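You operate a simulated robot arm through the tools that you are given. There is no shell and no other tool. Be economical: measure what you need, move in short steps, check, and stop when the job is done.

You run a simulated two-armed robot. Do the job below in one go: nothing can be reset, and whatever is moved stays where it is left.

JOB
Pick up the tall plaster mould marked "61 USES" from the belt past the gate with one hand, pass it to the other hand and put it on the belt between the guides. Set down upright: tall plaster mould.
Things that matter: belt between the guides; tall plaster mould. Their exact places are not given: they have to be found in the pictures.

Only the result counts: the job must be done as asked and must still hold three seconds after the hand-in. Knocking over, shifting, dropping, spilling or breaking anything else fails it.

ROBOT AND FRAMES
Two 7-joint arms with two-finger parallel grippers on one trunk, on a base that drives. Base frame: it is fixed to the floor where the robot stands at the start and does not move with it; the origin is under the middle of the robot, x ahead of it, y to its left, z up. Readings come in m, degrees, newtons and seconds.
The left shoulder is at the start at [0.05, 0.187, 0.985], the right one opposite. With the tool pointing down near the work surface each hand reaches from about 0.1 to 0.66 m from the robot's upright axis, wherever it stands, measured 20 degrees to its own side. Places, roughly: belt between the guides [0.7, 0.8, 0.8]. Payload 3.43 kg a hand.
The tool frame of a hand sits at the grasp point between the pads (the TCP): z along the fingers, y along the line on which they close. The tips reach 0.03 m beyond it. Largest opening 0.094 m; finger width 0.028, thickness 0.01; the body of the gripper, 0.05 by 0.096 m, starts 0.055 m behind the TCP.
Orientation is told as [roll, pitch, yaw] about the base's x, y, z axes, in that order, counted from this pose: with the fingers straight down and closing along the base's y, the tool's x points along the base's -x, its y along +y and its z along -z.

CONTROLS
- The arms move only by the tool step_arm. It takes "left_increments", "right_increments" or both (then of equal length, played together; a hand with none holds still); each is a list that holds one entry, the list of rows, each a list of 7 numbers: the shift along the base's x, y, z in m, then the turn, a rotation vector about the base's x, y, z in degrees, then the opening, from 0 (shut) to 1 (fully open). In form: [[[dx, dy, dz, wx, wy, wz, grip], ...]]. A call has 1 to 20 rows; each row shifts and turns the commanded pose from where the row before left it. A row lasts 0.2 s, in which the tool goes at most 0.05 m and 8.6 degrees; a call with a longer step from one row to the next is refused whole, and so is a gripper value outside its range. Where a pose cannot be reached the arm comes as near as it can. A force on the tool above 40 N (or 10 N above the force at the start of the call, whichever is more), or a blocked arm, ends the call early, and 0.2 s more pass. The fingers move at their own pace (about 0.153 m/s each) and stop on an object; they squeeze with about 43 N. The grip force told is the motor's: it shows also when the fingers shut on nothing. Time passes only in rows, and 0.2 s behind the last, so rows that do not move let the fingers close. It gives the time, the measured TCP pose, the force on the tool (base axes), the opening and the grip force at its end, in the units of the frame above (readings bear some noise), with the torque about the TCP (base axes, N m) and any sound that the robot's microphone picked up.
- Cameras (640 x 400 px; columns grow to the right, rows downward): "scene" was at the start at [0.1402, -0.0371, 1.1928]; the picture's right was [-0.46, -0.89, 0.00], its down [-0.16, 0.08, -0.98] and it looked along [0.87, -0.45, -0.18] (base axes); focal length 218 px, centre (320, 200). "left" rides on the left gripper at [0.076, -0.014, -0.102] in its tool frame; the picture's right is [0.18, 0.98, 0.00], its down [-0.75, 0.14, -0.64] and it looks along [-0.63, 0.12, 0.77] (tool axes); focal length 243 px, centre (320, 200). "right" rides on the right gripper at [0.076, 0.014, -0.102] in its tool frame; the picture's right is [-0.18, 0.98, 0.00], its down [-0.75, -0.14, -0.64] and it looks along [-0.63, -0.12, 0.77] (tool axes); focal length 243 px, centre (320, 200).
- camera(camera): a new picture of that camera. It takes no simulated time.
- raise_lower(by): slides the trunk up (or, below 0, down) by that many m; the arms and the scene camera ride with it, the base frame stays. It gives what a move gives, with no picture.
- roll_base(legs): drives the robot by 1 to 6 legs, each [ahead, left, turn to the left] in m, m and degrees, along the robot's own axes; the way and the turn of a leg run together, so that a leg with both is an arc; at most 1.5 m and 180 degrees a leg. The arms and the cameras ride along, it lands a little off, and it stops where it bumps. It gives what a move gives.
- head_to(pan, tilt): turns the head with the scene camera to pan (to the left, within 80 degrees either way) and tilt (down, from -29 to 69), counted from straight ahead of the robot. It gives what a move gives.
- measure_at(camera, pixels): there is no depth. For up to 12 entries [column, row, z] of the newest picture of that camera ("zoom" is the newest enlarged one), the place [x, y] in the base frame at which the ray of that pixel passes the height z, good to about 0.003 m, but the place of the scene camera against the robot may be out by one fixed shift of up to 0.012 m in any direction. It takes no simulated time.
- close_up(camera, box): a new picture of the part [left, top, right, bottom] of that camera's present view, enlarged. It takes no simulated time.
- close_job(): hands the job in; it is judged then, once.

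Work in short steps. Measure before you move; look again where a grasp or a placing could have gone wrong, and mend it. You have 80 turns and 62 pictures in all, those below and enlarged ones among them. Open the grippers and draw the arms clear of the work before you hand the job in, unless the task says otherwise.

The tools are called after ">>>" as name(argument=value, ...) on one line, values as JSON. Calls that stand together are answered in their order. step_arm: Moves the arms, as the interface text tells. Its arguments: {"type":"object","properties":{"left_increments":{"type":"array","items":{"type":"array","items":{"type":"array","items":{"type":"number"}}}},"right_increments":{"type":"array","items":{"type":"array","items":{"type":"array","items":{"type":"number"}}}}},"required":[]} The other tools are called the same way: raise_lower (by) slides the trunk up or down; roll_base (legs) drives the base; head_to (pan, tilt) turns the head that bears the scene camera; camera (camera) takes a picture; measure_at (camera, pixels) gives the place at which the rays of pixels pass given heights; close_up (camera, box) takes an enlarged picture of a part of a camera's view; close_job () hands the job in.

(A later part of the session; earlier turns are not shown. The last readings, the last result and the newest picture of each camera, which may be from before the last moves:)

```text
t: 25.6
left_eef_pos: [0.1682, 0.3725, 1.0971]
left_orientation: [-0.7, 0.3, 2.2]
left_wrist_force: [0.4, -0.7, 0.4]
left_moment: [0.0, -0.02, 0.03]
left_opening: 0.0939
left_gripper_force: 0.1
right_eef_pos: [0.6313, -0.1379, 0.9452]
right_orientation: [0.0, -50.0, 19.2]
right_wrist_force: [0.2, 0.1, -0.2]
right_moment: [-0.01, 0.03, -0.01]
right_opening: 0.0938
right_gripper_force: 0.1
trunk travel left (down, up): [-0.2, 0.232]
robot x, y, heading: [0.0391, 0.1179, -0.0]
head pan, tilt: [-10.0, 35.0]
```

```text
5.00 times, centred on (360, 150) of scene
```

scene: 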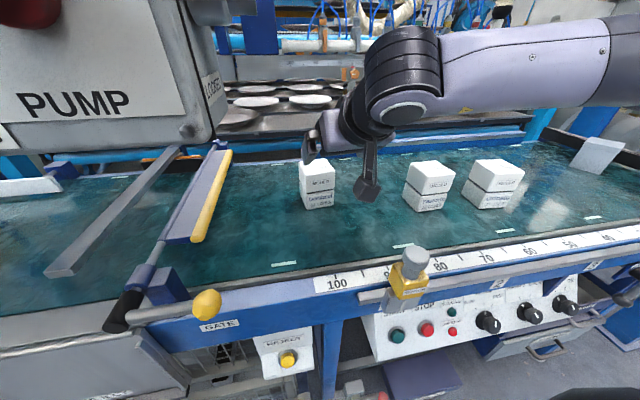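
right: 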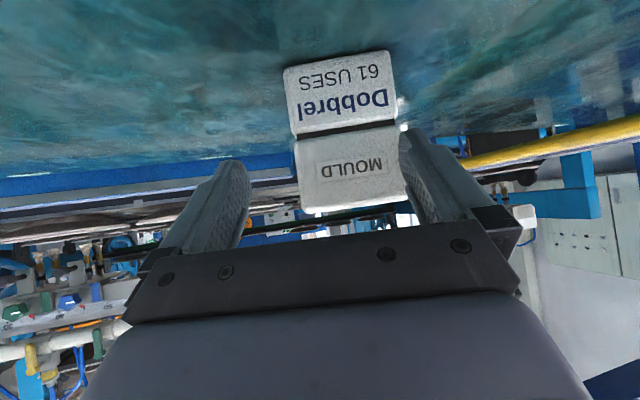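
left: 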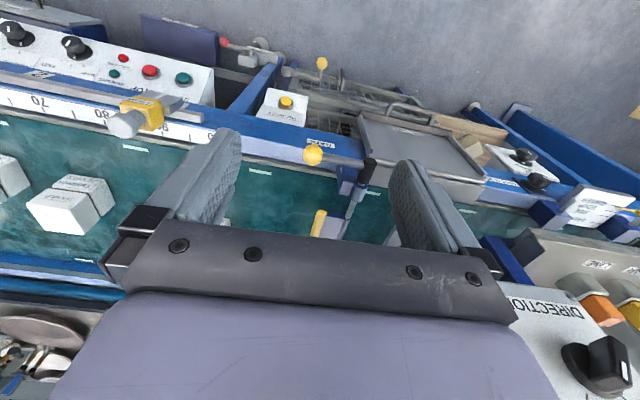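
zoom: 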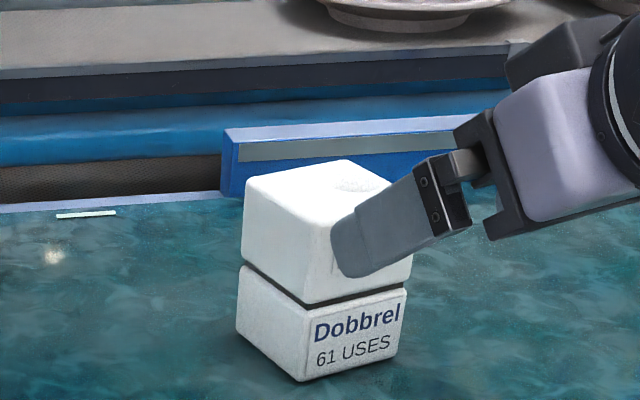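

>>> measure_at(camera="right", pixels=[[262.5, 52, 0.8], [344.5, 37.3, 0.8], [262.5, 52, 0.83], [344.5, 37.3, 0.83], [271.7, 103, 0.86], [352, 91, 0.86], [271.7, 103, 0.88], [352, 91, 0.88]])

>>> measure_at(camera="zoom", pixels=[[302, 381, 0.8], [394, 355, 0.8], [236, 326, 0.8], [302, 381, 0.83], [394, 355, 0.83], [236, 326, 0.83]])

```text
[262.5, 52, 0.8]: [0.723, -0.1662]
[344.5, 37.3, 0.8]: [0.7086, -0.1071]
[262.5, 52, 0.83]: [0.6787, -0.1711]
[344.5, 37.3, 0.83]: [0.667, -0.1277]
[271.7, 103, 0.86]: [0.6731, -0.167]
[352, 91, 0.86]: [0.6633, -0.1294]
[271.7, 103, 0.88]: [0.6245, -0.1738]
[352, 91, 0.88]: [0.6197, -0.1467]
```

```text
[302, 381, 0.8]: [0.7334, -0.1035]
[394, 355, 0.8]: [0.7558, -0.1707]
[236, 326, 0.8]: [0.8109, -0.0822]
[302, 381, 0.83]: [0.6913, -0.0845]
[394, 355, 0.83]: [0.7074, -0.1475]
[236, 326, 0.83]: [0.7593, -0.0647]
```

Recomputing with the camera model: belt z≈0.82, front corners ≈(0.693,−0.086)/(0.712,−0.153), yaw ≈16°, top ≈0.92, centre ≈(0.736,−0.110). I align yaw to 16° and go to 8 cm short of the grasp.

>>> step_arm(right_increments=[[[0, 0.0055, 0, 0, 0, -3.2, 1], [0.013, 0, -0.018, 0, 0, 0, 1], [0.0137, 0, -0.018, 0, 0, 0, 1]]])

>>> camera(camera="right")

```text
t: 26.4
left_eef_pos: [0.1696, 0.3728, 1.0975]
left_orientation: [-0.7, 0.3, 2.2]
left_wrist_force: [0.1, 0.3, 0.8]
left_moment: [0.0, -0.03, 0.01]
left_opening: 0.094
left_gripper_force: 0.0
right_eef_pos: [0.6576, -0.1343, 0.9076]
right_orientation: [0.1, -49.8, 16.0]
right_wrist_force: [0.1, -0.2, -0.7]
right_moment: [0.01, 0.0, 0.02]
right_opening: 0.0941
right_gripper_force: 0.0
trunk travel left (down, up): [-0.2, 0.232]
robot x, y, heading: [0.0404, 0.1194, 0.1]
head pan, tilt: [-10.0, 35.0]
```

```text
28 pictures are left
```

right: 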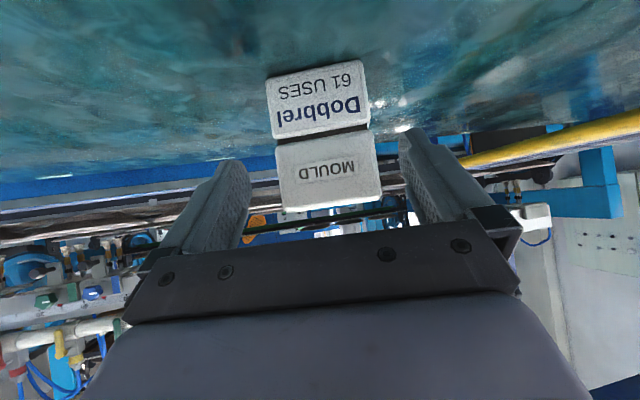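

Mould is centred between the fingers (277–380 between 250 and 400). I advance 8 cm along the axis in small steps.

>>> step_arm(right_increments=[[[0.0147, 0.0045, -0.0125, 0, 0, 0, 1], [0.0147, 0.0045, -0.0125, 0, 0, 0, 1], [0.0147, 0.0045, -0.0125, 0, 0, 0, 1]]])

>>> camera(camera="right")

>>> close_up(camera="scene", box=[310, 110, 410, 190])

```text
t: 27.2
left_eef_pos: [0.1675, 0.3706, 1.0962]
left_orientation: [-0.8, 0.2, 2.2]
left_wrist_force: [-0.6, 0.0, -0.6]
left_moment: [0.01, -0.01, 0.01]
left_opening: 0.0943
left_gripper_force: 0.1
right_eef_pos: [0.701, -0.1205, 0.8705]
right_orientation: [0.1, -49.9, 15.8]
right_wrist_force: [-0.2, 0.6, 0.0]
right_moment: [0.02, 0.01, 0.0]
right_opening: 0.0939
right_gripper_force: 0.1
trunk travel left (down, up): [-0.2, 0.232]
robot x, y, heading: [0.0426, 0.1148, 0.1]
head pan, tilt: [-10.0, 35.0]
```

```text
27 pictures are left
```

right: 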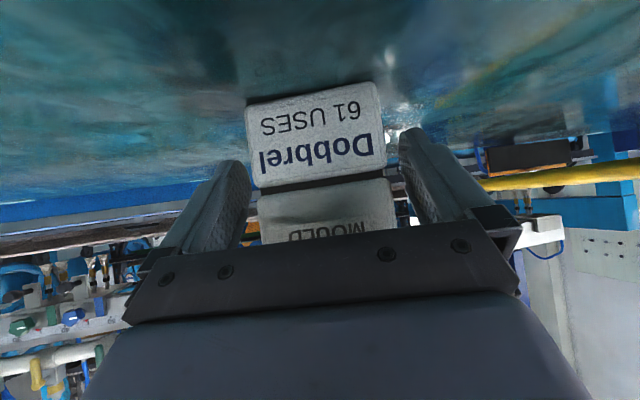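

```text
5.00 times, centred on (360, 150) of scene
```

zoom: 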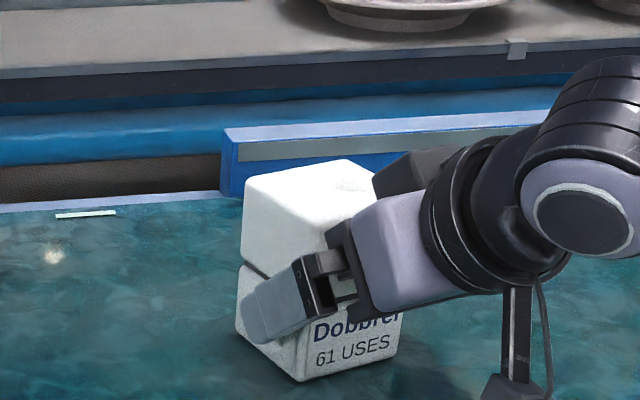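

No contact, well aligned. I advance 1.2 cm more and close the fingers.

>>> step_arm(right_increments=[[[0.009, 0.0026, -0.0085, 0, 0, 0, 1], [0, 0, 0, 0, 0, 0, 0.5], [0, 0, 0, 0, 0, 0, 0], [0, 0, 0, 0, 0, 0, 0], [0, 0, 0, 0, 0, 0, 0]]])

>>> camera(camera="right")

```text
t: 28.4
left_eef_pos: [0.1679, 0.3719, 1.0961]
left_orientation: [-0.8, 0.4, 2.1]
left_wrist_force: [0.1, 0.3, -0.3]
left_moment: [-0.02, 0.0, 0.0]
left_opening: 0.0943
left_gripper_force: 0.1
right_eef_pos: [0.7114, -0.1182, 0.8608]
right_orientation: [0.2, -49.8, 15.9]
right_wrist_force: [-0.1, 0.1, -0.3]
right_moment: [0.09, 0.05, 0.03]
right_opening: 0.0762
right_gripper_force: 43.2
trunk travel left (down, up): [-0.2, 0.232]
robot x, y, heading: [0.0404, 0.1175, -0.1]
head pan, tilt: [-10.0, 35.0]
```

```text
25 pictures are left
```

right: 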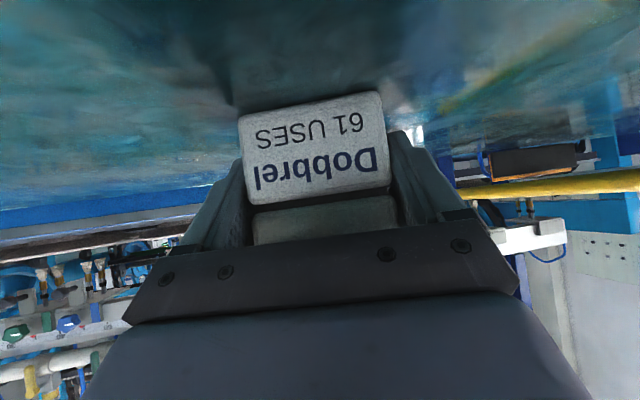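

Gripped at 0.076 m with 43 N. I lift straight up 15 cm, slowly at first.

>>> step_arm(right_increments=[[[0, 0, 0.01, 0, 0, 0, 0], [0, 0, 0.02, 0, 0, 0, 0], [0, 0, 0.03, 0, 0, 0, 0], [0, 0, 0.03, 0, 0, 0, 0], [0, 0, 0.03, 0, 0, 0, 0], [0, 0, 0.03, 0, 0, 0, 0]]])

>>> camera(camera="scene")

```text
t: 29.8
left_eef_pos: [0.168, 0.3716, 1.096]
left_orientation: [-0.7, 0.2, 2.2]
left_wrist_force: [0.1, 0.3, 0.5]
left_moment: [0.0, 0.01, 0.0]
left_opening: 0.0939
left_gripper_force: 0.0
right_eef_pos: [0.7105, -0.1169, 1.0115]
right_orientation: [0.1, -49.7, 15.9]
right_wrist_force: [0.0, -0.4, -5.8]
right_moment: [-0.07, 0.1, 0.0]
right_opening: 0.076
right_gripper_force: 43.6
trunk travel left (down, up): [-0.2, 0.232]
robot x, y, heading: [0.035, 0.1188, 0.1]
head pan, tilt: [-10.0, 35.0]
```

```text
24 pictures are left
```

scene: 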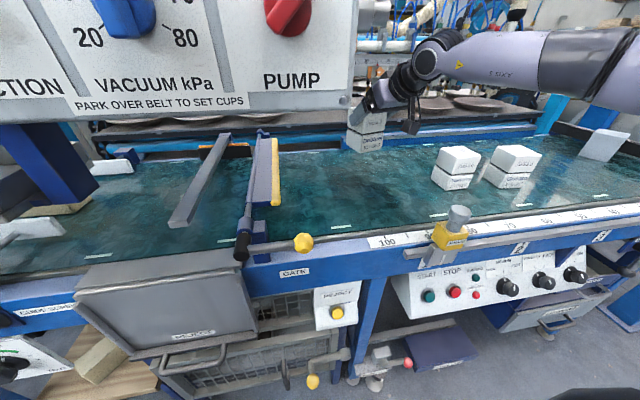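

Lifted cleanly (about 0.6 kg); the other moulds are untouched. I raise it a bit and drive back 0.5 m to free space for the hand-over.

>>> step_arm(right_increments=[[[0, 0, 0.03, 0, 0, 0, 0], [0, 0, 0.02, 0, 0, 0, 0]]])

>>> roll_base(legs=[[-0.25, 0, 0], [-0.25, 0, 0]])

>>> head_to(pan=0, tilt=30)

>>> camera(camera="scene")

```text
t: 30.4
left_eef_pos: [0.1686, 0.3722, 1.0964]
left_orientation: [-0.7, 0.2, 2.2]
left_wrist_force: [-0.3, 0.2, 0.2]
left_moment: [-0.01, -0.01, 0.02]
left_opening: 0.0939
left_gripper_force: 0.0
right_eef_pos: [0.7096, -0.1188, 1.0602]
right_orientation: [0.2, -49.8, 15.9]
right_wrist_force: [-0.6, 0.4, -4.6]
right_moment: [-0.06, 0.1, 0.03]
right_opening: 0.0762
right_gripper_force: 42.6
trunk travel left (down, up): [-0.2, 0.232]
robot x, y, heading: [0.0379, 0.1176, -0.3]
head pan, tilt: [-10.0, 35.0]
```

```text
t: 33.6
left_eef_pos: [-0.3347, 0.3717, 1.0956]
left_orientation: [-0.6, 0.3, 2.4]
left_wrist_force: [-0.1, 0.3, -0.6]
left_moment: [0.01, -0.01, -0.02]
left_opening: 0.0939
left_gripper_force: 0.1
right_eef_pos: [0.2077, -0.1186, 1.0613]
right_orientation: [0.2, -49.8, 16.0]
right_wrist_force: [-0.5, -1.1, -4.9]
right_moment: [-0.05, 0.08, -0.01]
right_opening: 0.0763
right_gripper_force: 42.6
trunk travel left (down, up): [-0.2, 0.232]
robot x, y, heading: [-0.4664, 0.1196, 0.0]
head pan, tilt: [-10.0, 35.0]
```

```text
t: 34.4
left_eef_pos: [-0.3343, 0.3715, 1.0972]
left_orientation: [-0.8, 0.4, 2.4]
left_wrist_force: [0.3, -0.1, 0.9]
left_moment: [0.02, -0.02, 0.01]
left_opening: 0.094
left_gripper_force: 0.0
right_eef_pos: [0.2082, -0.1189, 1.0612]
right_orientation: [0.2, -49.7, 16.0]
right_wrist_force: [0.0, 0.0, -4.4]
right_moment: [-0.01, 0.12, 0.03]
right_opening: 0.0763
right_gripper_force: 43.7
trunk travel left (down, up): [-0.2, 0.232]
robot x, y, heading: [-0.4637, 0.1142, -0.1]
head pan, tilt: [0.0, 30.0]
```

```text
23 pictures are left
```

scene: 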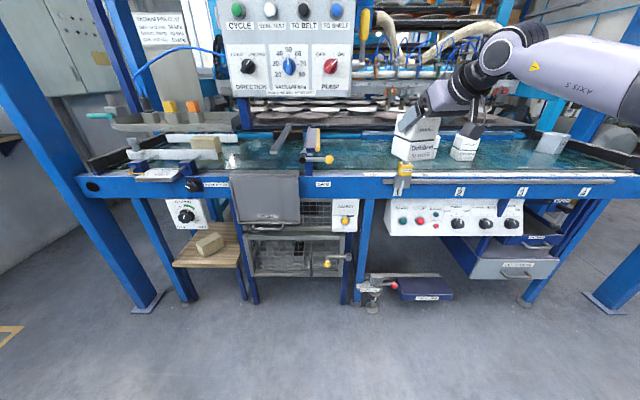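

Good overview. I zoom on the guide area.

>>> close_up(camera="scene", box=[70, 80, 290, 217])

>>> measure_at(camera="scene", pixels=[[130, 162, 0.82], [228, 160, 0.82], [165, 140, 0.82], [238, 140, 0.82], [205, 152, 0.82], [260, 150, 0.82], [240, 190, 0.8], [360, 190, 0.8], [100, 190, 0.82], [90, 160, 0.82]])

```text
2.91 times, centred on (180, 148) of scene
```

zoom: 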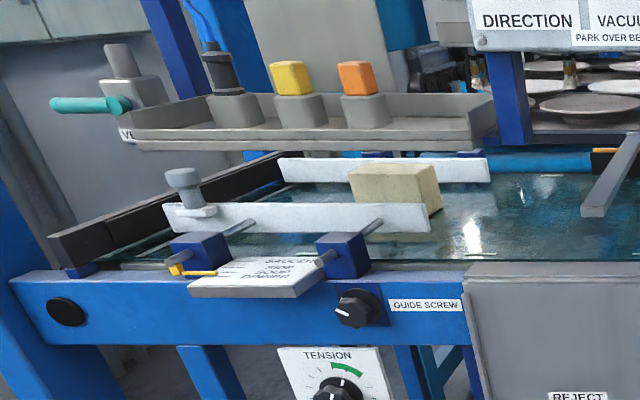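

```text
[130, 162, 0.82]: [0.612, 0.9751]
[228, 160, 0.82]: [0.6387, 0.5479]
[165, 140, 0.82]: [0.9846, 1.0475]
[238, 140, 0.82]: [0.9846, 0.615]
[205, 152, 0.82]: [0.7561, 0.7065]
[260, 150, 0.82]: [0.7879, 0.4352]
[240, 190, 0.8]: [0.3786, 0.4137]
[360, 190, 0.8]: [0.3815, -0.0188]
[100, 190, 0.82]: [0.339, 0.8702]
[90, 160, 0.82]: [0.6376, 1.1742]
```

Guides: near bar x≈0.62, far bar x≈0.98, y≈0.55–1.05, with a beige block at their right end. Hand-over plan: right hand turns to point left (yaw 90°), left hand comes from the left, tilted 40° below horizontal, gripping higher. I begin both motions apart from each other.

>>> step_arm(right_increments=[[[-0.0247, 0.0237, -0.003, 0, 0, 8.2, 0], [-0.0247, 0.0237, -0.003, 0, 0, 8.2, 0], [-0.0247, 0.0237, -0.003, 0, 0, 8.2, 0], [-0.0247, 0.0237, -0.003, 0, 0, 8.2, 0], [-0.0247, 0.0237, -0.003, 0, 0, 8.2, 0], [-0.0247, 0.0237, -0.003, 0, 0, 8.2, 0], [-0.0247, 0.0237, -0.003, 0, 0, 8.2, 0], [-0.0247, 0.0237, -0.003, 0, 0, 8.2, 0], [-0.0247, 0.0237, -0.003, 0, 0, 8.2, 0]]], left_increments=[[[0.04, 0, 0.01, 0, -8.4, 0, 1], [0.04, 0, 0.01, 0, -8.4, 0, 1], [0.04, 0, 0.01, 0, -8.4, 0, 1], [0.04, 0, 0.01, 0, -8.4, 0, 1], [0.04, 0, 0.01, 0, -8.4, 0, 1], [0.04, 0, 0.01, 0, -8.3, 0, 1], [0.02, 0, 0, 0, 0, -8.4, 1], [0.02, 0, 0, 0, 0, -8.4, 1], [0.02, 0, 0, 0, 0, -8.4, 1]]])

>>> head_to(pan=5, tilt=30)

>>> camera(camera="scene")

```text
t: 36.4
left_eef_pos: [-0.0348, 0.37, 1.157]
left_orientation: [-3.6, -49.9, -21.7]
left_wrist_force: [0.2, 0.0, 0.6]
left_moment: [0.0, -0.03, 0.01]
left_opening: 0.0939
left_gripper_force: 0.0
right_eef_pos: [-0.1798, 0.1515, 1.0085]
right_orientation: [-0.1, -50.0, 89.1]
right_wrist_force: [0.0, -0.2, -5.7]
right_moment: [-0.09, -0.01, 0.04]
right_opening: 0.0763
right_gripper_force: 43.3
right hand out of reach, approached as far as the arm can: row 3, 4, 5, 6, 7, 8, 9
trunk travel left (down, up): [-0.2, 0.232]
robot x, y, heading: [-0.4659, 0.1218, 0.2]
head pan, tilt: [0.0, 30.0]
```

```text
t: 37.0
left_eef_pos: [-0.0356, 0.3708, 1.1569]
left_orientation: [-3.6, -49.8, -21.5]
left_wrist_force: [-0.2, 0.1, 0.9]
left_moment: [-0.02, 0.03, -0.03]
left_opening: 0.0939
left_gripper_force: 0.1
right_eef_pos: [-0.179, 0.1506, 1.0094]
right_orientation: [-0.1, -50.0, 89.0]
right_wrist_force: [0.3, -0.2, -5.3]
right_moment: [-0.11, -0.02, -0.02]
right_opening: 0.0761
right_gripper_force: 43.1
trunk travel left (down, up): [-0.2, 0.232]
robot x, y, heading: [-0.4651, 0.1155, 0.1]
head pan, tilt: [5.0, 30.0]
```

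```text
21 pictures are left
```

scene: 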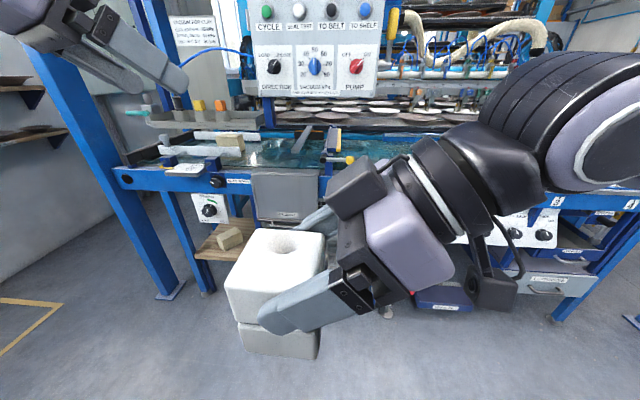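

The right hand only reaches rel. x≈0.29 at that yaw; the mould is held upright. I see how it responds to turning back about 16° while going forward, and bring the left hand's yaw on further.

>>> step_arm(right_increments=[[[0, 0, 0, 0, 0, -8, 0], [0, 0, 0, 0, 0, -8, 0], [0, 0, 0, 0, 0, 0, 0], [0, 0, 0, 0, 0, 0, 0]]], left_increments=[[[0, 0.01, 0, 0, 0, -8.5, 1], [0, 0.01, 0, 0, 0, -8.5, 1], [0, 0.01, 0, 0, 0, -8.5, 1], [0, 0.01, 0, 0, 0, -8.5, 1]]])

```text
t: 38.0
left_eef_pos: [-0.035, 0.4113, 1.1575]
left_orientation: [-3.5, -49.8, -55.7]
left_wrist_force: [-0.7, 1.1, -0.4]
left_moment: [-0.02, 0.03, 0.01]
left_opening: 0.0941
left_gripper_force: 0.1
right_eef_pos: [-0.1717, 0.1446, 1.0135]
right_orientation: [0.1, -49.8, 73.8]
right_wrist_force: [-0.1, -0.8, -5.4]
right_moment: [-0.08, 0.04, 0.01]
right_opening: 0.0761
right_gripper_force: 42.5
right hand out of reach, approached as far as the arm can: row 2
trunk travel left (down, up): [-0.2, 0.232]
robot x, y, heading: [-0.4652, 0.1137, 0.1]
head pan, tilt: [5.0, 30.0]
```

I shift the right hand to forward-right, where it has more room.

>>> step_arm(right_increments=[[[0.01, -0.03, 0, 0, 0, 0, 0], [0.02, -0.03, 0, 0, 0, 0, 0], [0.03, -0.02, 0, 0, 0, 0, 0], [0.03, 0, 0, 0, 0, 0, 0], [0, 0, 0, 0, 0, 0, 0]]], left_increments=[[[0, 0, 0, 0, 0, -8.5, 1], [0, 0, 0, 0, 0, -8.5, 1], [0, 0, 0, 0, 0, -8.5, 1], [0, 0, 0, 0, 0, -8.5, 1], [0, 0, 0, 0, 0, 0, 1]]])

```text
t: 39.2
left_eef_pos: [-0.0358, 0.4122, 1.156]
left_orientation: [-3.5, -50.1, -89.6]
left_wrist_force: [0.2, 0.1, -0.2]
left_moment: [0.0, -0.03, 0.0]
left_opening: 0.0942
left_gripper_force: 0.1
right_eef_pos: [-0.1001, 0.0818, 1.0148]
right_orientation: [0.1, -49.7, 73.5]
right_wrist_force: [-0.4, 0.5, -4.5]
right_moment: [-0.09, 0.02, -0.01]
right_opening: 0.076
right_gripper_force: 43.0
right hand out of reach, approached as far as the arm can: row 4
trunk travel left (down, up): [-0.2, 0.232]
robot x, y, heading: [-0.465, 0.117, 0.1]
head pan, tilt: [5.0, 30.0]
```

Right hand now at (−0.100,0.082,1.015), yaw 73.5°, so the left needs yaw −106.5°. I bring the left hand to its pre-grasp 12 cm out along its own axis.

>>> step_arm(left_increments=[[[0, -0.03, 0, 0, 0, -8.5, 1], [-0.005, -0.04, 0, 0, 0, -8.4, 1], [-0.005, -0.04, -0.005, -0.64, -2.16, 2.68, 1], [-0.005, -0.04, -0.006, 0, 0, 0, 1], [-0.01, -0.048, -0.01, 0, 0, 0, 1], [0, 0, 0, 0, 0, 0, 1]]])

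>>> camera(camera="left")

>>> camera(camera="scene")

```text
t: 40.6
left_eef_pos: [-0.0605, 0.2128, 1.1362]
left_orientation: [-0.1, -50.1, -106.3]
left_wrist_force: [0.0, -0.5, -0.4]
left_moment: [0.01, 0.02, 0.02]
left_opening: 0.0938
left_gripper_force: 0.0
right_eef_pos: [-0.0996, 0.0816, 1.0145]
right_orientation: [0.2, -49.9, 73.5]
right_wrist_force: [0.4, -0.2, -4.9]
right_moment: [-0.08, 0.03, -0.03]
right_opening: 0.0761
right_gripper_force: 43.4
trunk travel left (down, up): [-0.2, 0.232]
robot x, y, heading: [-0.4619, 0.1114, 0.3]
head pan, tilt: [5.0, 30.0]
```

```text
20 pictures are left
```

left: 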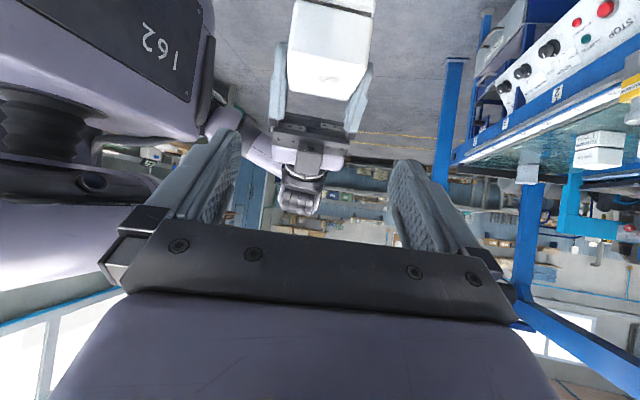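

```text
19 pictures are left
```

scene: 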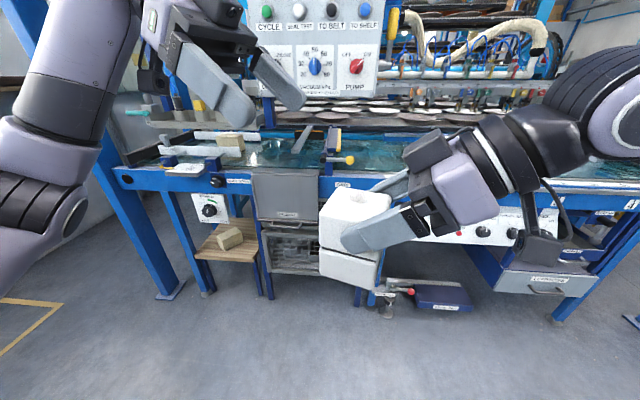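

Mould appears centred (col ≈329, as expected for the axis). I advance 7 cm along the left axis.

>>> step_arm(left_increments=[[[-0.0038, -0.0129, -0.0113, 0, 0, 0, 1], [-0.0038, -0.0129, -0.0113, 0, 0, 0, 1], [-0.0038, -0.0129, -0.0113, 0, 0, 0, 1], [-0.0038, -0.0129, -0.0113, 0, 0, 0, 1]]])

>>> camera(camera="left")

>>> close_up(camera="scene", box=[200, 60, 520, 300])

```text
t: 41.6
left_eef_pos: [-0.0759, 0.1617, 1.0906]
left_orientation: [0.0, -49.8, -106.4]
left_wrist_force: [0.0, -0.3, -0.5]
left_moment: [0.0, 0.02, 0.0]
left_opening: 0.0942
left_gripper_force: 0.2
right_eef_pos: [-0.0991, 0.081, 1.0151]
right_orientation: [0.1, -49.9, 73.5]
right_wrist_force: [-0.3, -0.2, -4.7]
right_moment: [-0.12, 0.02, 0.0]
right_opening: 0.0764
right_gripper_force: 43.1
trunk travel left (down, up): [-0.2, 0.232]
robot x, y, heading: [-0.4629, 0.1154, 0.4]
head pan, tilt: [5.0, 30.0]
```

```text
18 pictures are left
```

left: 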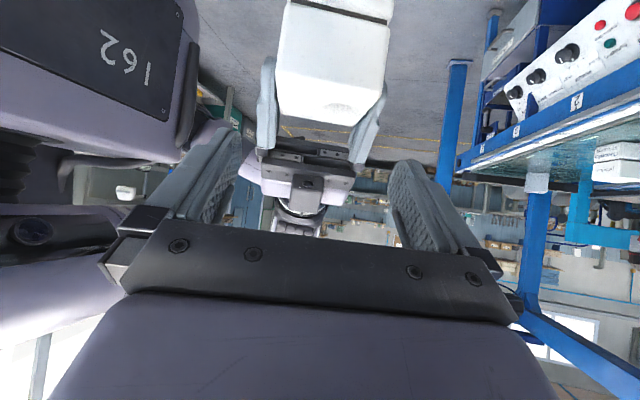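

```text
1.67 times, centred on (360, 180) of scene
```

zoom: 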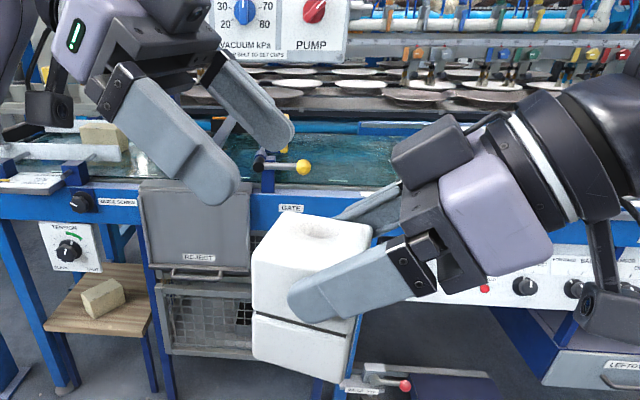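

The mould seems lower in the right grip than at the pick; I check the right camera for slip and zoom the left view.

>>> camera(camera="right")

>>> close_up(camera="left", box=[240, 0, 432, 120])

```text
16 pictures are left
```

right: 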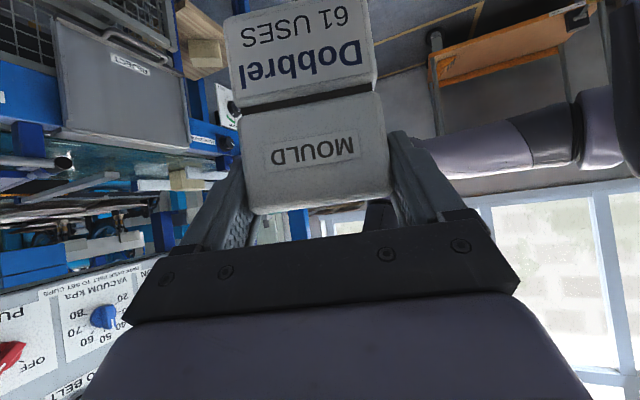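

```text
3.33 times, centred on (336, 60) of left
```

zoom: 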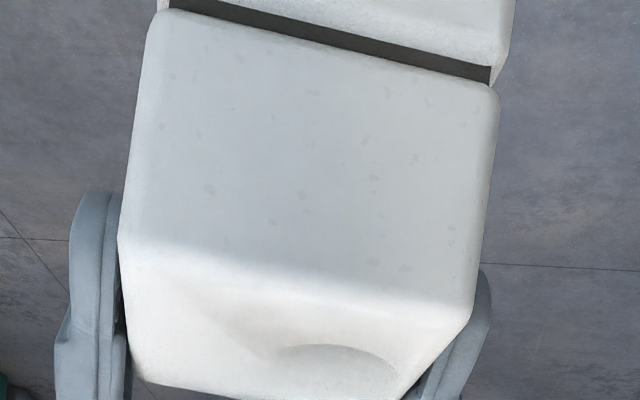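

The mould has slid about 4.5 cm down in the right grip (seam row 195→100), so its top is now z≈1.026 and bottom ≈0.92. I take it lower with the left: first to the new approach line, 10 cm out.

>>> step_arm(left_increments=[[[0.006, 0.02, -0.01, 0, 0, 0, 1], [0.006, 0.019, -0.02, 0, 0, 0, 1], [0, 0, -0.021, 0, 0, 0, 1], [0, 0, 0, 0, 0, 0, 1]]])

>>> camera(camera="left")

```text
t: 42.6
left_eef_pos: [-0.0623, 0.2002, 1.0388]
left_orientation: [0.0, -49.9, -106.4]
left_wrist_force: [1.1, -0.1, -0.3]
left_moment: [0.0, -0.02, 0.02]
left_opening: 0.0942
left_gripper_force: 0.1
right_eef_pos: [-0.1003, 0.0812, 1.0144]
right_orientation: [0.1, -49.8, 73.5]
right_wrist_force: [-0.2, 0.0, -6.2]
right_moment: [-0.08, 0.06, -0.02]
right_opening: 0.0762
right_gripper_force: 42.8
trunk travel left (down, up): [-0.2, 0.232]
robot x, y, heading: [-0.4647, 0.1219, -0.1]
head pan, tilt: [5.0, 30.0]
```

```text
14 pictures are left
```

left: 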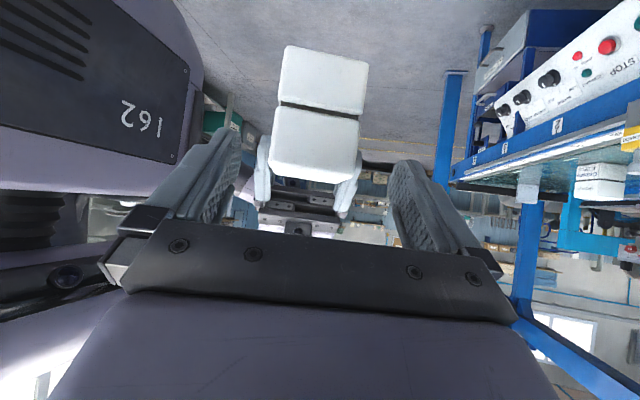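

Heights check (seam z≈0.974); the mould is ~5 mm to image-left, so I correct and advance 10 cm in small steps, fingers open.

>>> step_arm(left_increments=[[[-0.005, 0.0015, 0, 0, 0, 0, 1], [-0.0043, -0.0147, -0.0129, 0, 0, 0, 1], [-0.0043, -0.0147, -0.0129, 0, 0, 0, 1], [-0.0043, -0.0147, -0.0129, 0, 0, 0, 1], [-0.0043, -0.0147, -0.0129, 0, 0, 0, 1], [-0.0043, -0.0127, -0.0115, 0, 0, 0, 1]]])

>>> camera(camera="left")

>>> close_up(camera="scene", box=[240, 120, 480, 300])

```text
t: 44.0
left_eef_pos: [-0.0898, 0.1306, 0.9777]
left_orientation: [-0.1, -49.9, -106.4]
left_wrist_force: [0.2, 0.2, 0.4]
left_moment: [-0.01, -0.02, -0.01]
left_opening: 0.0941
left_gripper_force: 0.1
right_eef_pos: [-0.0994, 0.0808, 1.0139]
right_orientation: [0.1, -50.0, 73.5]
right_wrist_force: [-0.5, -0.9, -4.3]
right_moment: [-0.12, 0.03, 0.0]
right_opening: 0.0761
right_gripper_force: 43.1
trunk travel left (down, up): [-0.2, 0.232]
robot x, y, heading: [-0.4637, 0.1202, 0.1]
head pan, tilt: [5.0, 30.0]
```

```text
13 pictures are left
```

left: 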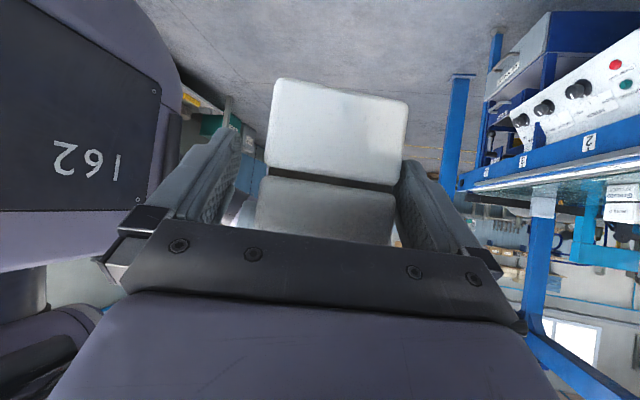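

```text
2.22 times, centred on (360, 210) of scene
```

zoom: 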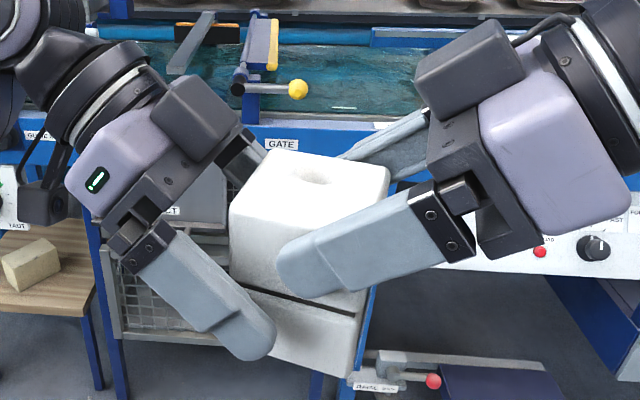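

Both hands around the mould without touching each other. I shift 3 mm to centre and close the left fingers.

>>> step_arm(left_increments=[[[0.0025, -0.0008, 0, 0, 0, 0, 1], [0, 0, 0, 0, 0, 0, 0.6], [0, 0, 0, 0, 0, 0, 0.3], [0, 0, 0, 0, 0, 0, 0], [0, 0, 0, 0, 0, 0, 0], [0, 0, 0, 0, 0, 0, 0]]])

```text
t: 45.4
left_eef_pos: [-0.0869, 0.1287, 0.9755]
left_orientation: [0.0, -49.8, -106.2]
left_wrist_force: [16.0, -9.7, -0.5]
left_moment: [0.26, 0.14, 0.49]
left_opening: 0.0761
left_gripper_force: 43.1
right_eef_pos: [-0.1019, 0.0819, 1.015]
right_orientation: [0.2, -49.9, 73.6]
right_wrist_force: [-15.7, 9.2, -3.3]
right_moment: [0.1, 0.43, 0.37]
right_opening: 0.0761
right_gripper_force: 42.7
trunk travel left (down, up): [-0.2, 0.232]
robot x, y, heading: [-0.4658, 0.1163, 0.1]
head pan, tilt: [5.0, 30.0]
```

Left holds (0.076 m, 43 N), with a small internal side load. I relieve it slightly, then open the right fingers.

>>> step_arm(left_increments=[[[0.002, -0.001, 0, 0, 0, 0, 0], [0, 0, 0, 0, 0, 0, 0], [0, 0, 0, 0, 0, 0, 0], [0, 0, 0, 0, 0, 0, 0]]], right_increments=[[[0, 0, 0, 0, 0, 0, 0], [0, 0, 0, 0, 0, 0, 0.9], [0, 0, 0, 0, 0, 0, 1], [0, 0, 0, 0, 0, 0, 1]]])

```text
t: 46.4
left_eef_pos: [-0.0862, 0.1283, 0.9758]
left_orientation: [-0.1, -49.9, -106.4]
left_wrist_force: [0.3, 0.4, 0.8]
left_moment: [0.13, -0.03, -0.02]
left_opening: 0.0759
left_gripper_force: 43.2
right_eef_pos: [-0.0997, 0.0812, 1.0151]
right_orientation: [0.0, -49.9, 73.5]
right_wrist_force: [0.0, 0.4, -0.1]
right_moment: [-0.03, -0.04, -0.01]
right_opening: 0.0938
right_gripper_force: 0.1
trunk travel left (down, up): [-0.2, 0.232]
robot x, y, heading: [-0.4678, 0.1204, 0.0]
head pan, tilt: [5.0, 30.0]
```

I withdraw the right hand along its axis and check.

>>> step_arm(right_increments=[[[-0.0044, -0.0147, 0.0129, 0, 0, 0, 1], [-0.0044, -0.0147, 0.0129, 0, 0, 0, 1], [-0.0044, -0.0147, 0.0129, 0, 0, 0, 1], [-0.0044, -0.022, 0.019, 0, 0, 0, 1], [-0.0044, -0.03, 0.019, 0, 0, 0, 1], [0, -0.03, 0.0, 0, 0, 0, 1]]])

>>> camera(camera="scene")

```text
t: 47.8
left_eef_pos: [-0.0852, 0.1288, 0.9758]
left_orientation: [-0.1, -49.9, -106.4]
left_wrist_force: [-0.3, -1.1, -0.4]
left_moment: [0.16, -0.07, -0.03]
left_opening: 0.0761
left_gripper_force: 42.9
right_eef_pos: [-0.167, -0.0003, 1.102]
right_orientation: [0.1, -49.8, 73.5]
right_wrist_force: [0.3, -0.2, 0.7]
right_moment: [0.03, 0.0, -0.01]
right_opening: 0.0942
right_gripper_force: 0.1
right hand out of reach, approached as far as the arm can: row 1, 2, 3, 4, 5, 6
trunk travel left (down, up): [-0.2, 0.232]
robot x, y, heading: [-0.4654, 0.1153, 0.3]
head pan, tilt: [5.0, 30.0]
```

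```text
11 pictures are left
```

scene: 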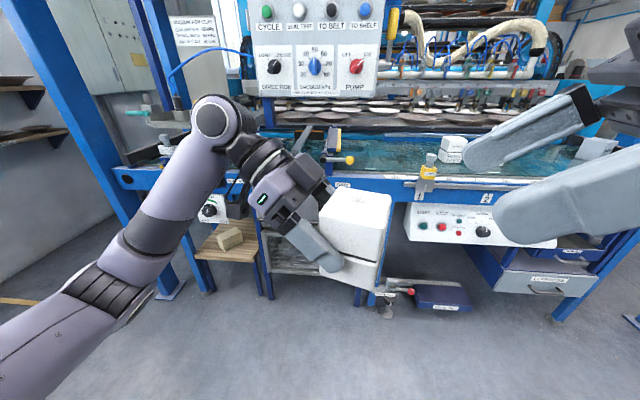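

Left hand holds the mould alone. I measure floor obstacles (post foot at (170,292), shelf) for the drive, and begin swinging the left hand to face forward, gently, while tucking the right hand.

>>> measure_at(camera="scene", pixels=[[170, 294, 0.0], [155, 298, 0.0], [207, 290, 0.0], [270, 298, 0.0], [362, 302, 0.0], [385, 315, 0.0], [200, 260, 0.4], [262, 262, 0.4], [232, 235, 0.4], [330, 275, 0.4], [128, 190, 0.8], [118, 165, 0.82]])

>>> step_arm(left_increments=[[[0.004, 0.008, 0.006, 0, 0, 3, 0], [0.004, 0.008, 0.006, 0, 0, 5, 0], [0.004, 0.008, 0.006, 0, 0, 5.5, 0], [0.004, 0.008, 0.006, 0, 0, 5.5, 0], [0.004, 0.008, 0.006, 0, 0, 5.5, 0], [0.004, 0.008, 0.006, 0, 0, 5.5, 0], [0.004, 0.008, 0.006, 0, 0, 5.5, 0], [0.004, 0.008, 0.006, 0, 0, 5.5, 0], [0.004, 0.008, 0.006, 0, 0, 5.5, 0], [0.004, 0.008, 0.006, 0, 0, 5.5, 0]]], right_increments=[[[0, -0.02, 0, 0, 0, -8, 1], [0, -0.03, 0, 0, 0, -8, 1], [0, -0.03, 0, 0, 0, -8, 1], [0, -0.03, 0, 0, 0, -8, 1], [0, -0.03, 0, 0, 0, -8, 1], [0, -0.03, 0, 0, 0, -8, 1], [0, -0.03, 0, 0, 0, -8, 1], [0, 0, 0, 0, 0, -8, 1], [0, 0, 0, 0, 0, -8, 1], [0, 0, 0, 0, 0, 0, 1]]])

```text
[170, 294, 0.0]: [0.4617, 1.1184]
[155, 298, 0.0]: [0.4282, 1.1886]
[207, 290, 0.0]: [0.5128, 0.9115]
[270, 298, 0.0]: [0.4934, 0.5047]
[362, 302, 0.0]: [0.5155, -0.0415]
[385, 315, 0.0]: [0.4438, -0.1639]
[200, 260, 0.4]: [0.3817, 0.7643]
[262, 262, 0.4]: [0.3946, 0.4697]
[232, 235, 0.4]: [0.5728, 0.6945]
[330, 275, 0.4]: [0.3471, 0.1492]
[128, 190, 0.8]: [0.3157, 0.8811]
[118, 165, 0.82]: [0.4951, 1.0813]
```

```text
t: 50.0
left_eef_pos: [-0.046, 0.2076, 1.0357]
left_orientation: [0.0, -49.9, -54.3]
left_wrist_force: [0.7, -0.1, -4.0]
left_moment: [0.1, 0.07, 0.02]
left_opening: 0.0762
left_gripper_force: 42.6
right_eef_pos: [-0.1667, -0.1978, 1.102]
right_orientation: [0.2, -49.9, 1.7]
right_wrist_force: [-0.4, 0.5, 0.6]
right_moment: [0.02, 0.02, -0.01]
right_opening: 0.0942
right_gripper_force: 0.1
trunk travel left (down, up): [-0.2, 0.232]
robot x, y, heading: [-0.4656, 0.119, 0.1]
head pan, tilt: [5.0, 30.0]
```

Left force shows the weight (−4 N). Obstacles all have x≥0.35. I continue the left swing to yaw −30° (so its under-slung camera will clear the near guide), raise it, and tuck the right hand back.

>>> step_arm(left_increments=[[[0.008, 0.015, 0.006, 0, 0, 3, 0], [0.008, 0.018, 0.008, 0, 0, 4.3, 0], [0.01, 0.018, 0.008, 0, 0, 4.3, 0], [0.01, 0.018, 0.008, 0, 0, 4.3, 0], [0.01, 0.018, 0.008, 0, 0, 4.3, 0], [0.01, 0.015, 0.006, 0, 0, 4.1, 0], [0, 0, 0, 0, 0, 0, 0]]], right_increments=[[[-0.02, 0, 0, 0, 8.4, 0, 1], [-0.02, 0, 0, 0, 8.4, 0, 1], [-0.02, 0, 0, 0, 8.4, 0, 1], [-0.02, 0, 0, 0, 8.4, 0, 1], [-0.02, 0, 0, 0, 8.4, 0, 1], [-0.02, 0, 0, 0, 8, 0, 1], [0, 0, 0, 0, 0, 0, 1]]])

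>>> roll_base(legs=[[0, 0.33, 0], [0, 0.33, 0]])

>>> head_to(pan=10, tilt=25)

>>> camera(camera="scene")

```text
t: 51.6
left_eef_pos: [0.0106, 0.3101, 1.0795]
left_orientation: [-0.2, -49.9, -30.1]
left_wrist_force: [0.6, 0.0, -5.4]
left_moment: [0.07, 0.12, -0.02]
left_opening: 0.076
left_gripper_force: 43.1
right_eef_pos: [-0.2869, -0.1987, 1.103]
right_orientation: [1.5, 0.2, 1.3]
right_wrist_force: [-0.4, -0.6, 0.2]
right_moment: [0.01, 0.0, 0.0]
right_opening: 0.0939
right_gripper_force: 0.0
trunk travel left (down, up): [-0.2, 0.232]
robot x, y, heading: [-0.4649, 0.1165, -0.1]
head pan, tilt: [5.0, 30.0]
```

```text
t: 58.2
left_eef_pos: [0.0085, 0.9714, 1.0795]
left_orientation: [-0.1, -49.9, -29.9]
left_wrist_force: [-0.5, 0.7, -3.8]
left_moment: [0.07, 0.08, 0.0]
left_opening: 0.076
left_gripper_force: 42.9
right_eef_pos: [-0.288, 0.462, 1.1024]
right_orientation: [1.5, 0.0, 1.3]
right_wrist_force: [-0.7, -0.5, -0.4]
right_moment: [-0.03, 0.0, -0.01]
right_opening: 0.0941
right_gripper_force: 0.0
trunk travel left (down, up): [-0.2, 0.232]
robot x, y, heading: [-0.4654, 0.7804, 0.0]
head pan, tilt: [5.0, 30.0]
```

```text
t: 58.8
left_eef_pos: [0.0078, 0.9713, 1.0795]
left_orientation: [0.0, -49.8, -30.0]
left_wrist_force: [0.5, -0.5, -5.4]
left_moment: [0.09, 0.12, 0.02]
left_opening: 0.0763
left_gripper_force: 43.2
right_eef_pos: [-0.2897, 0.4622, 1.1019]
right_orientation: [1.6, 0.1, 1.3]
right_wrist_force: [-0.3, 0.3, -1.6]
right_moment: [0.01, 0.0, 0.05]
right_opening: 0.094
right_gripper_force: 0.0
trunk travel left (down, up): [-0.2, 0.232]
robot x, y, heading: [-0.4662, 0.777, 0.3]
head pan, tilt: [10.0, 25.0]
```

```text
10 pictures are left
```

scene: 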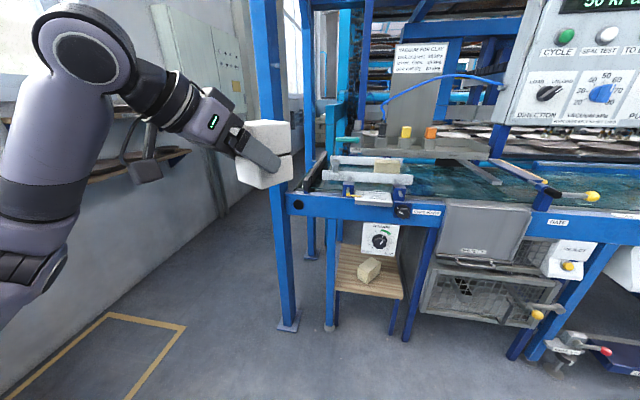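

The blue column stands at (285,180) near my left hand's path. I measure it and zoom on the guides.

>>> close_up(camera="scene", box=[270, 120, 450, 230])

>>> measure_at(camera="scene", pixels=[[278, 328, 0.0], [298, 326, 0.0], [330, 328, 0.0], [395, 300, 0.4], [340, 285, 0.4], [290, 210, 0.8]])

```text
3.56 times, centred on (360, 175) of scene
```

zoom: 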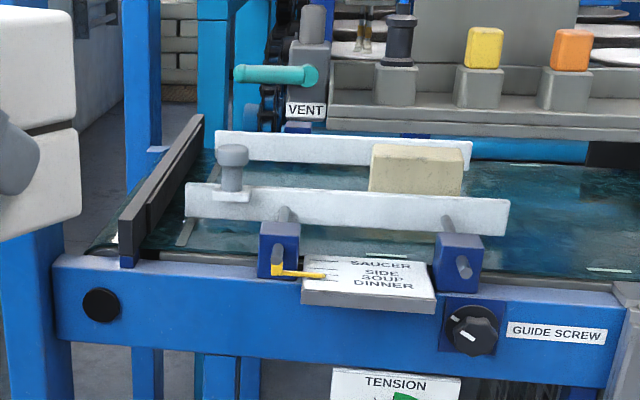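

```text
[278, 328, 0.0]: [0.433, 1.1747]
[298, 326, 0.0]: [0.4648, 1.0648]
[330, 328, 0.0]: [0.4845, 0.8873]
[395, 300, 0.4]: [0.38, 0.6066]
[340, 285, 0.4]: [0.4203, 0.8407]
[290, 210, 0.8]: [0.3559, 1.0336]
```

>>> measure_at(camera="zoom", pixels=[[190, 216, 0.82], [505, 236, 0.82], [350, 227, 0.82], [217, 160, 0.82], [468, 170, 0.82], [187, 184, 0.87], [508, 202, 0.87], [370, 190, 0.86], [462, 194, 0.86], [370, 190, 0.82], [372, 150, 0.87], [466, 150, 0.87]])

```text
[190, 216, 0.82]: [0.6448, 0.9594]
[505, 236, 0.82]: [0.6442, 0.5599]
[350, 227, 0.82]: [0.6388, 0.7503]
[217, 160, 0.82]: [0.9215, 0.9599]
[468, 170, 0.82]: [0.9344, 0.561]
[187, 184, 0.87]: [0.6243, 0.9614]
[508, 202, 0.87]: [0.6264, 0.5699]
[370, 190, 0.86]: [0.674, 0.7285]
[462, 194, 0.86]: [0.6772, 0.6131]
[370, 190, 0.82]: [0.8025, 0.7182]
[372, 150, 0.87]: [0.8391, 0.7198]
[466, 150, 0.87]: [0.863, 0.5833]
```

Guides: near bar x≈0.63 (top ≈0.866), far bar x≈0.91, y 0.56–0.96; block occupies y<0.725. I will set the mould at about (0.80,0.845). The column at (0.45, ≥1.065) needs the robot further right: base to y≈0.57, then forward.

>>> roll_base(legs=[[0, -0.207, 0], [0.25, 0, 0]])

>>> step_arm(left_increments=[[[0.01, 0, 0, 0, 0, 3, 0], [0.01, 0, 0, 0, 0, 4, 0], [0, 0, 0, 0, 0, 3, 0]]])

>>> roll_base(legs=[[0.25, 0, 0]])

>>> head_to(pan=25, tilt=30)

>>> camera(camera="scene")

```text
t: 62.7
left_eef_pos: [0.258, 0.7674, 1.079]
left_orientation: [-0.1, -49.9, -30.0]
left_wrist_force: [-0.6, 0.5, -5.3]
left_moment: [0.05, 0.14, 0.0]
left_opening: 0.0766
left_gripper_force: 43.4
right_eef_pos: [-0.039, 0.2575, 1.1022]
right_orientation: [1.5, 0.1, 1.3]
right_wrist_force: [-0.7, 0.6, -0.4]
right_moment: [-0.01, 0.01, 0.0]
right_opening: 0.0942
right_gripper_force: 0.0
trunk travel left (down, up): [-0.2, 0.232]
robot x, y, heading: [-0.2158, 0.5759, 0.4]
head pan, tilt: [10.0, 25.0]
```

```text
t: 63.5
left_eef_pos: [0.2786, 0.7689, 1.0806]
left_orientation: [0.0, -49.7, -20.0]
left_wrist_force: [-0.1, -0.3, -5.8]
left_moment: [0.03, 0.14, -0.02]
left_opening: 0.0761
left_gripper_force: 43.3
right_eef_pos: [-0.0386, 0.2576, 1.1031]
right_orientation: [1.5, 0.2, 1.3]
right_wrist_force: [-0.1, 0.3, 0.3]
right_moment: [-0.02, -0.03, -0.01]
right_opening: 0.0942
right_gripper_force: 0.0
trunk travel left (down, up): [-0.2, 0.232]
robot x, y, heading: [-0.2182, 0.573, 0.4]
head pan, tilt: [10.0, 25.0]
```

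```text
t: 64.8
left_eef_pos: [0.4117, 0.7529, 1.0826]
left_orientation: [-0.8, -50.4, -21.9]
left_wrist_force: [-8.0, -8.3, -2.2]
left_moment: [-0.26, 0.32, 0.18]
left_opening: 0.0773
left_gripper_force: 42.6
right_eef_pos: [0.0972, 0.2555, 1.1023]
right_orientation: [1.6, 0.1, 1.1]
right_wrist_force: [-0.2, 0.0, -0.3]
right_moment: [-0.01, -0.02, -0.01]
right_opening: 0.0942
right_gripper_force: 0.1
trunk travel left (down, up): [-0.2, 0.232]
robot x, y, heading: [-0.0788, 0.5718, -0.1]
head pan, tilt: [10.0, 25.0]
stopped in leg 1: the force on the tool passed its limit at 47 N (the readings are from after the stop); the commanded pose is now the measured one
```

```text
t: 65.6
left_eef_pos: [0.4126, 0.7525, 1.0819]
left_orientation: [-0.7, -50.4, -21.9]
left_wrist_force: [-13.1, -17.6, -5.8]
left_moment: [-0.83, 0.5, 0.27]
left_opening: 0.0775
left_gripper_force: 43.3
right_eef_pos: [0.0964, 0.2554, 1.1013]
right_orientation: [1.6, 0.0, 1.0]
right_wrist_force: [-0.5, 0.5, 0.1]
right_moment: [-0.02, 0.05, -0.01]
right_opening: 0.094
right_gripper_force: 0.1
trunk travel left (down, up): [-0.2, 0.232]
robot x, y, heading: [-0.0769, 0.5723, 0.0]
head pan, tilt: [25.0, 30.0]
```

```text
8 pictures are left
```

scene: 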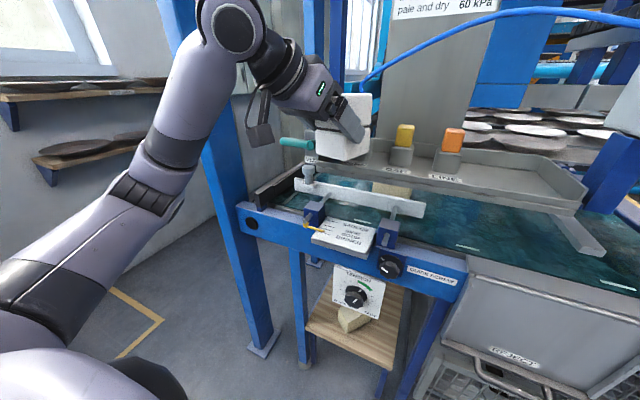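

The mould bumped the overhead tray/vent lever, which hangs nearer than I thought. I back straight off 0.08 m and look closely.

>>> roll_base(legs=[[-0.08, 0, 0]])

>>> close_up(camera="scene", box=[220, 60, 620, 310])

```text
t: 66.7
left_eef_pos: [0.3354, 0.7559, 1.0816]
left_orientation: [-0.7, -50.6, -21.4]
left_wrist_force: [-0.3, 0.1, -4.7]
left_moment: [0.01, 0.17, 0.01]
left_opening: 0.076
left_gripper_force: 43.2
right_eef_pos: [0.0194, 0.257, 1.103]
right_orientation: [1.4, 0.0, 1.0]
right_wrist_force: [-0.5, -0.3, 0.1]
right_moment: [-0.01, -0.06, 0.01]
right_opening: 0.094
right_gripper_force: 0.0
trunk travel left (down, up): [-0.2, 0.232]
robot x, y, heading: [-0.1604, 0.5727, 0.2]
head pan, tilt: [25.0, 30.0]
```

```text
1.60 times, centred on (420, 185) of scene
```

zoom: 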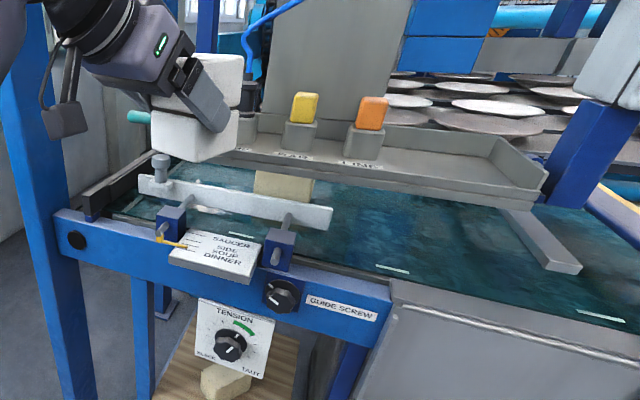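

Triangulating two views: the tray hangs at x 0.46–0.57, y 0.385–0.83, z ≥1.035, with its lever to y≈0.876; the column is at y≥1.065. So I will come through the corridor y≈0.88–1.06 with the arm stretched straight ahead. First I back off, shift left, then face the hand forward and stretch.

>>> roll_base(legs=[[-0.3, 0, 0], [0, 0.19, 0]])

>>> step_arm(left_increments=[[[0.01, 0, -0.005, 0.5, 0.5, 3, 0], [0.02, 0, -0.01, 0, 0, 4, 0], [0.02, -0.002, -0.01, 0, 0, 4, 0], [0.02, -0.002, -0.01, 0, 0, 4, 0], [0.02, -0.002, -0.01, 0, 0, 4, 0], [0.02, -0.002, -0.01, 0, 0, 2.4, 0], [0.02, -0.002, -0.01, 0, 0, 0, 0], [0.02, 0, -0.01, 0, 0, 0, 0], [0.02, 0, -0.005, 0, 0, 0, 0], [0.02, 0, 0, 0, 0, 0, 0], [0.02, 0, 0, 0, 0, 0, 0]]])

>>> camera(camera="scene")

```text
t: 70.6
left_eef_pos: [0.0355, 0.9489, 1.0812]
left_orientation: [-0.8, -50.5, -21.1]
left_wrist_force: [1.2, -0.1, -5.5]
left_moment: [0.09, 0.12, 0.01]
left_opening: 0.0762
left_gripper_force: 43.2
right_eef_pos: [-0.276, 0.4476, 1.1034]
right_orientation: [1.5, 0.1, 1.3]
right_wrist_force: [-0.2, -0.7, 0.0]
right_moment: [-0.01, -0.04, -0.02]
right_opening: 0.094
right_gripper_force: 0.0
trunk travel left (down, up): [-0.2, 0.232]
robot x, y, heading: [-0.457, 0.7603, 0.3]
head pan, tilt: [25.0, 30.0]
```

```text
t: 73.0
left_eef_pos: [0.2462, 0.9385, 1.0019]
left_orientation: [-0.2, -49.8, 0.1]
left_wrist_force: [-0.5, -0.7, -5.3]
left_moment: [0.01, 0.14, 0.04]
left_opening: 0.076
left_gripper_force: 42.8
right_eef_pos: [-0.277, 0.4472, 1.1024]
right_orientation: [1.5, 0.2, 1.4]
right_wrist_force: [0.4, 0.1, 0.5]
right_moment: [-0.01, 0.0, 0.03]
right_opening: 0.0942
right_gripper_force: 0.1
trunk travel left (down, up): [-0.2, 0.232]
robot x, y, heading: [-0.4574, 0.7623, 0.4]
head pan, tilt: [25.0, 30.0]
```

```text
6 pictures are left
```

scene: 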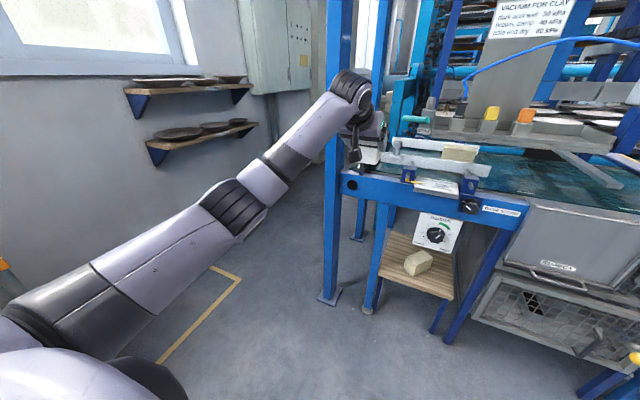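

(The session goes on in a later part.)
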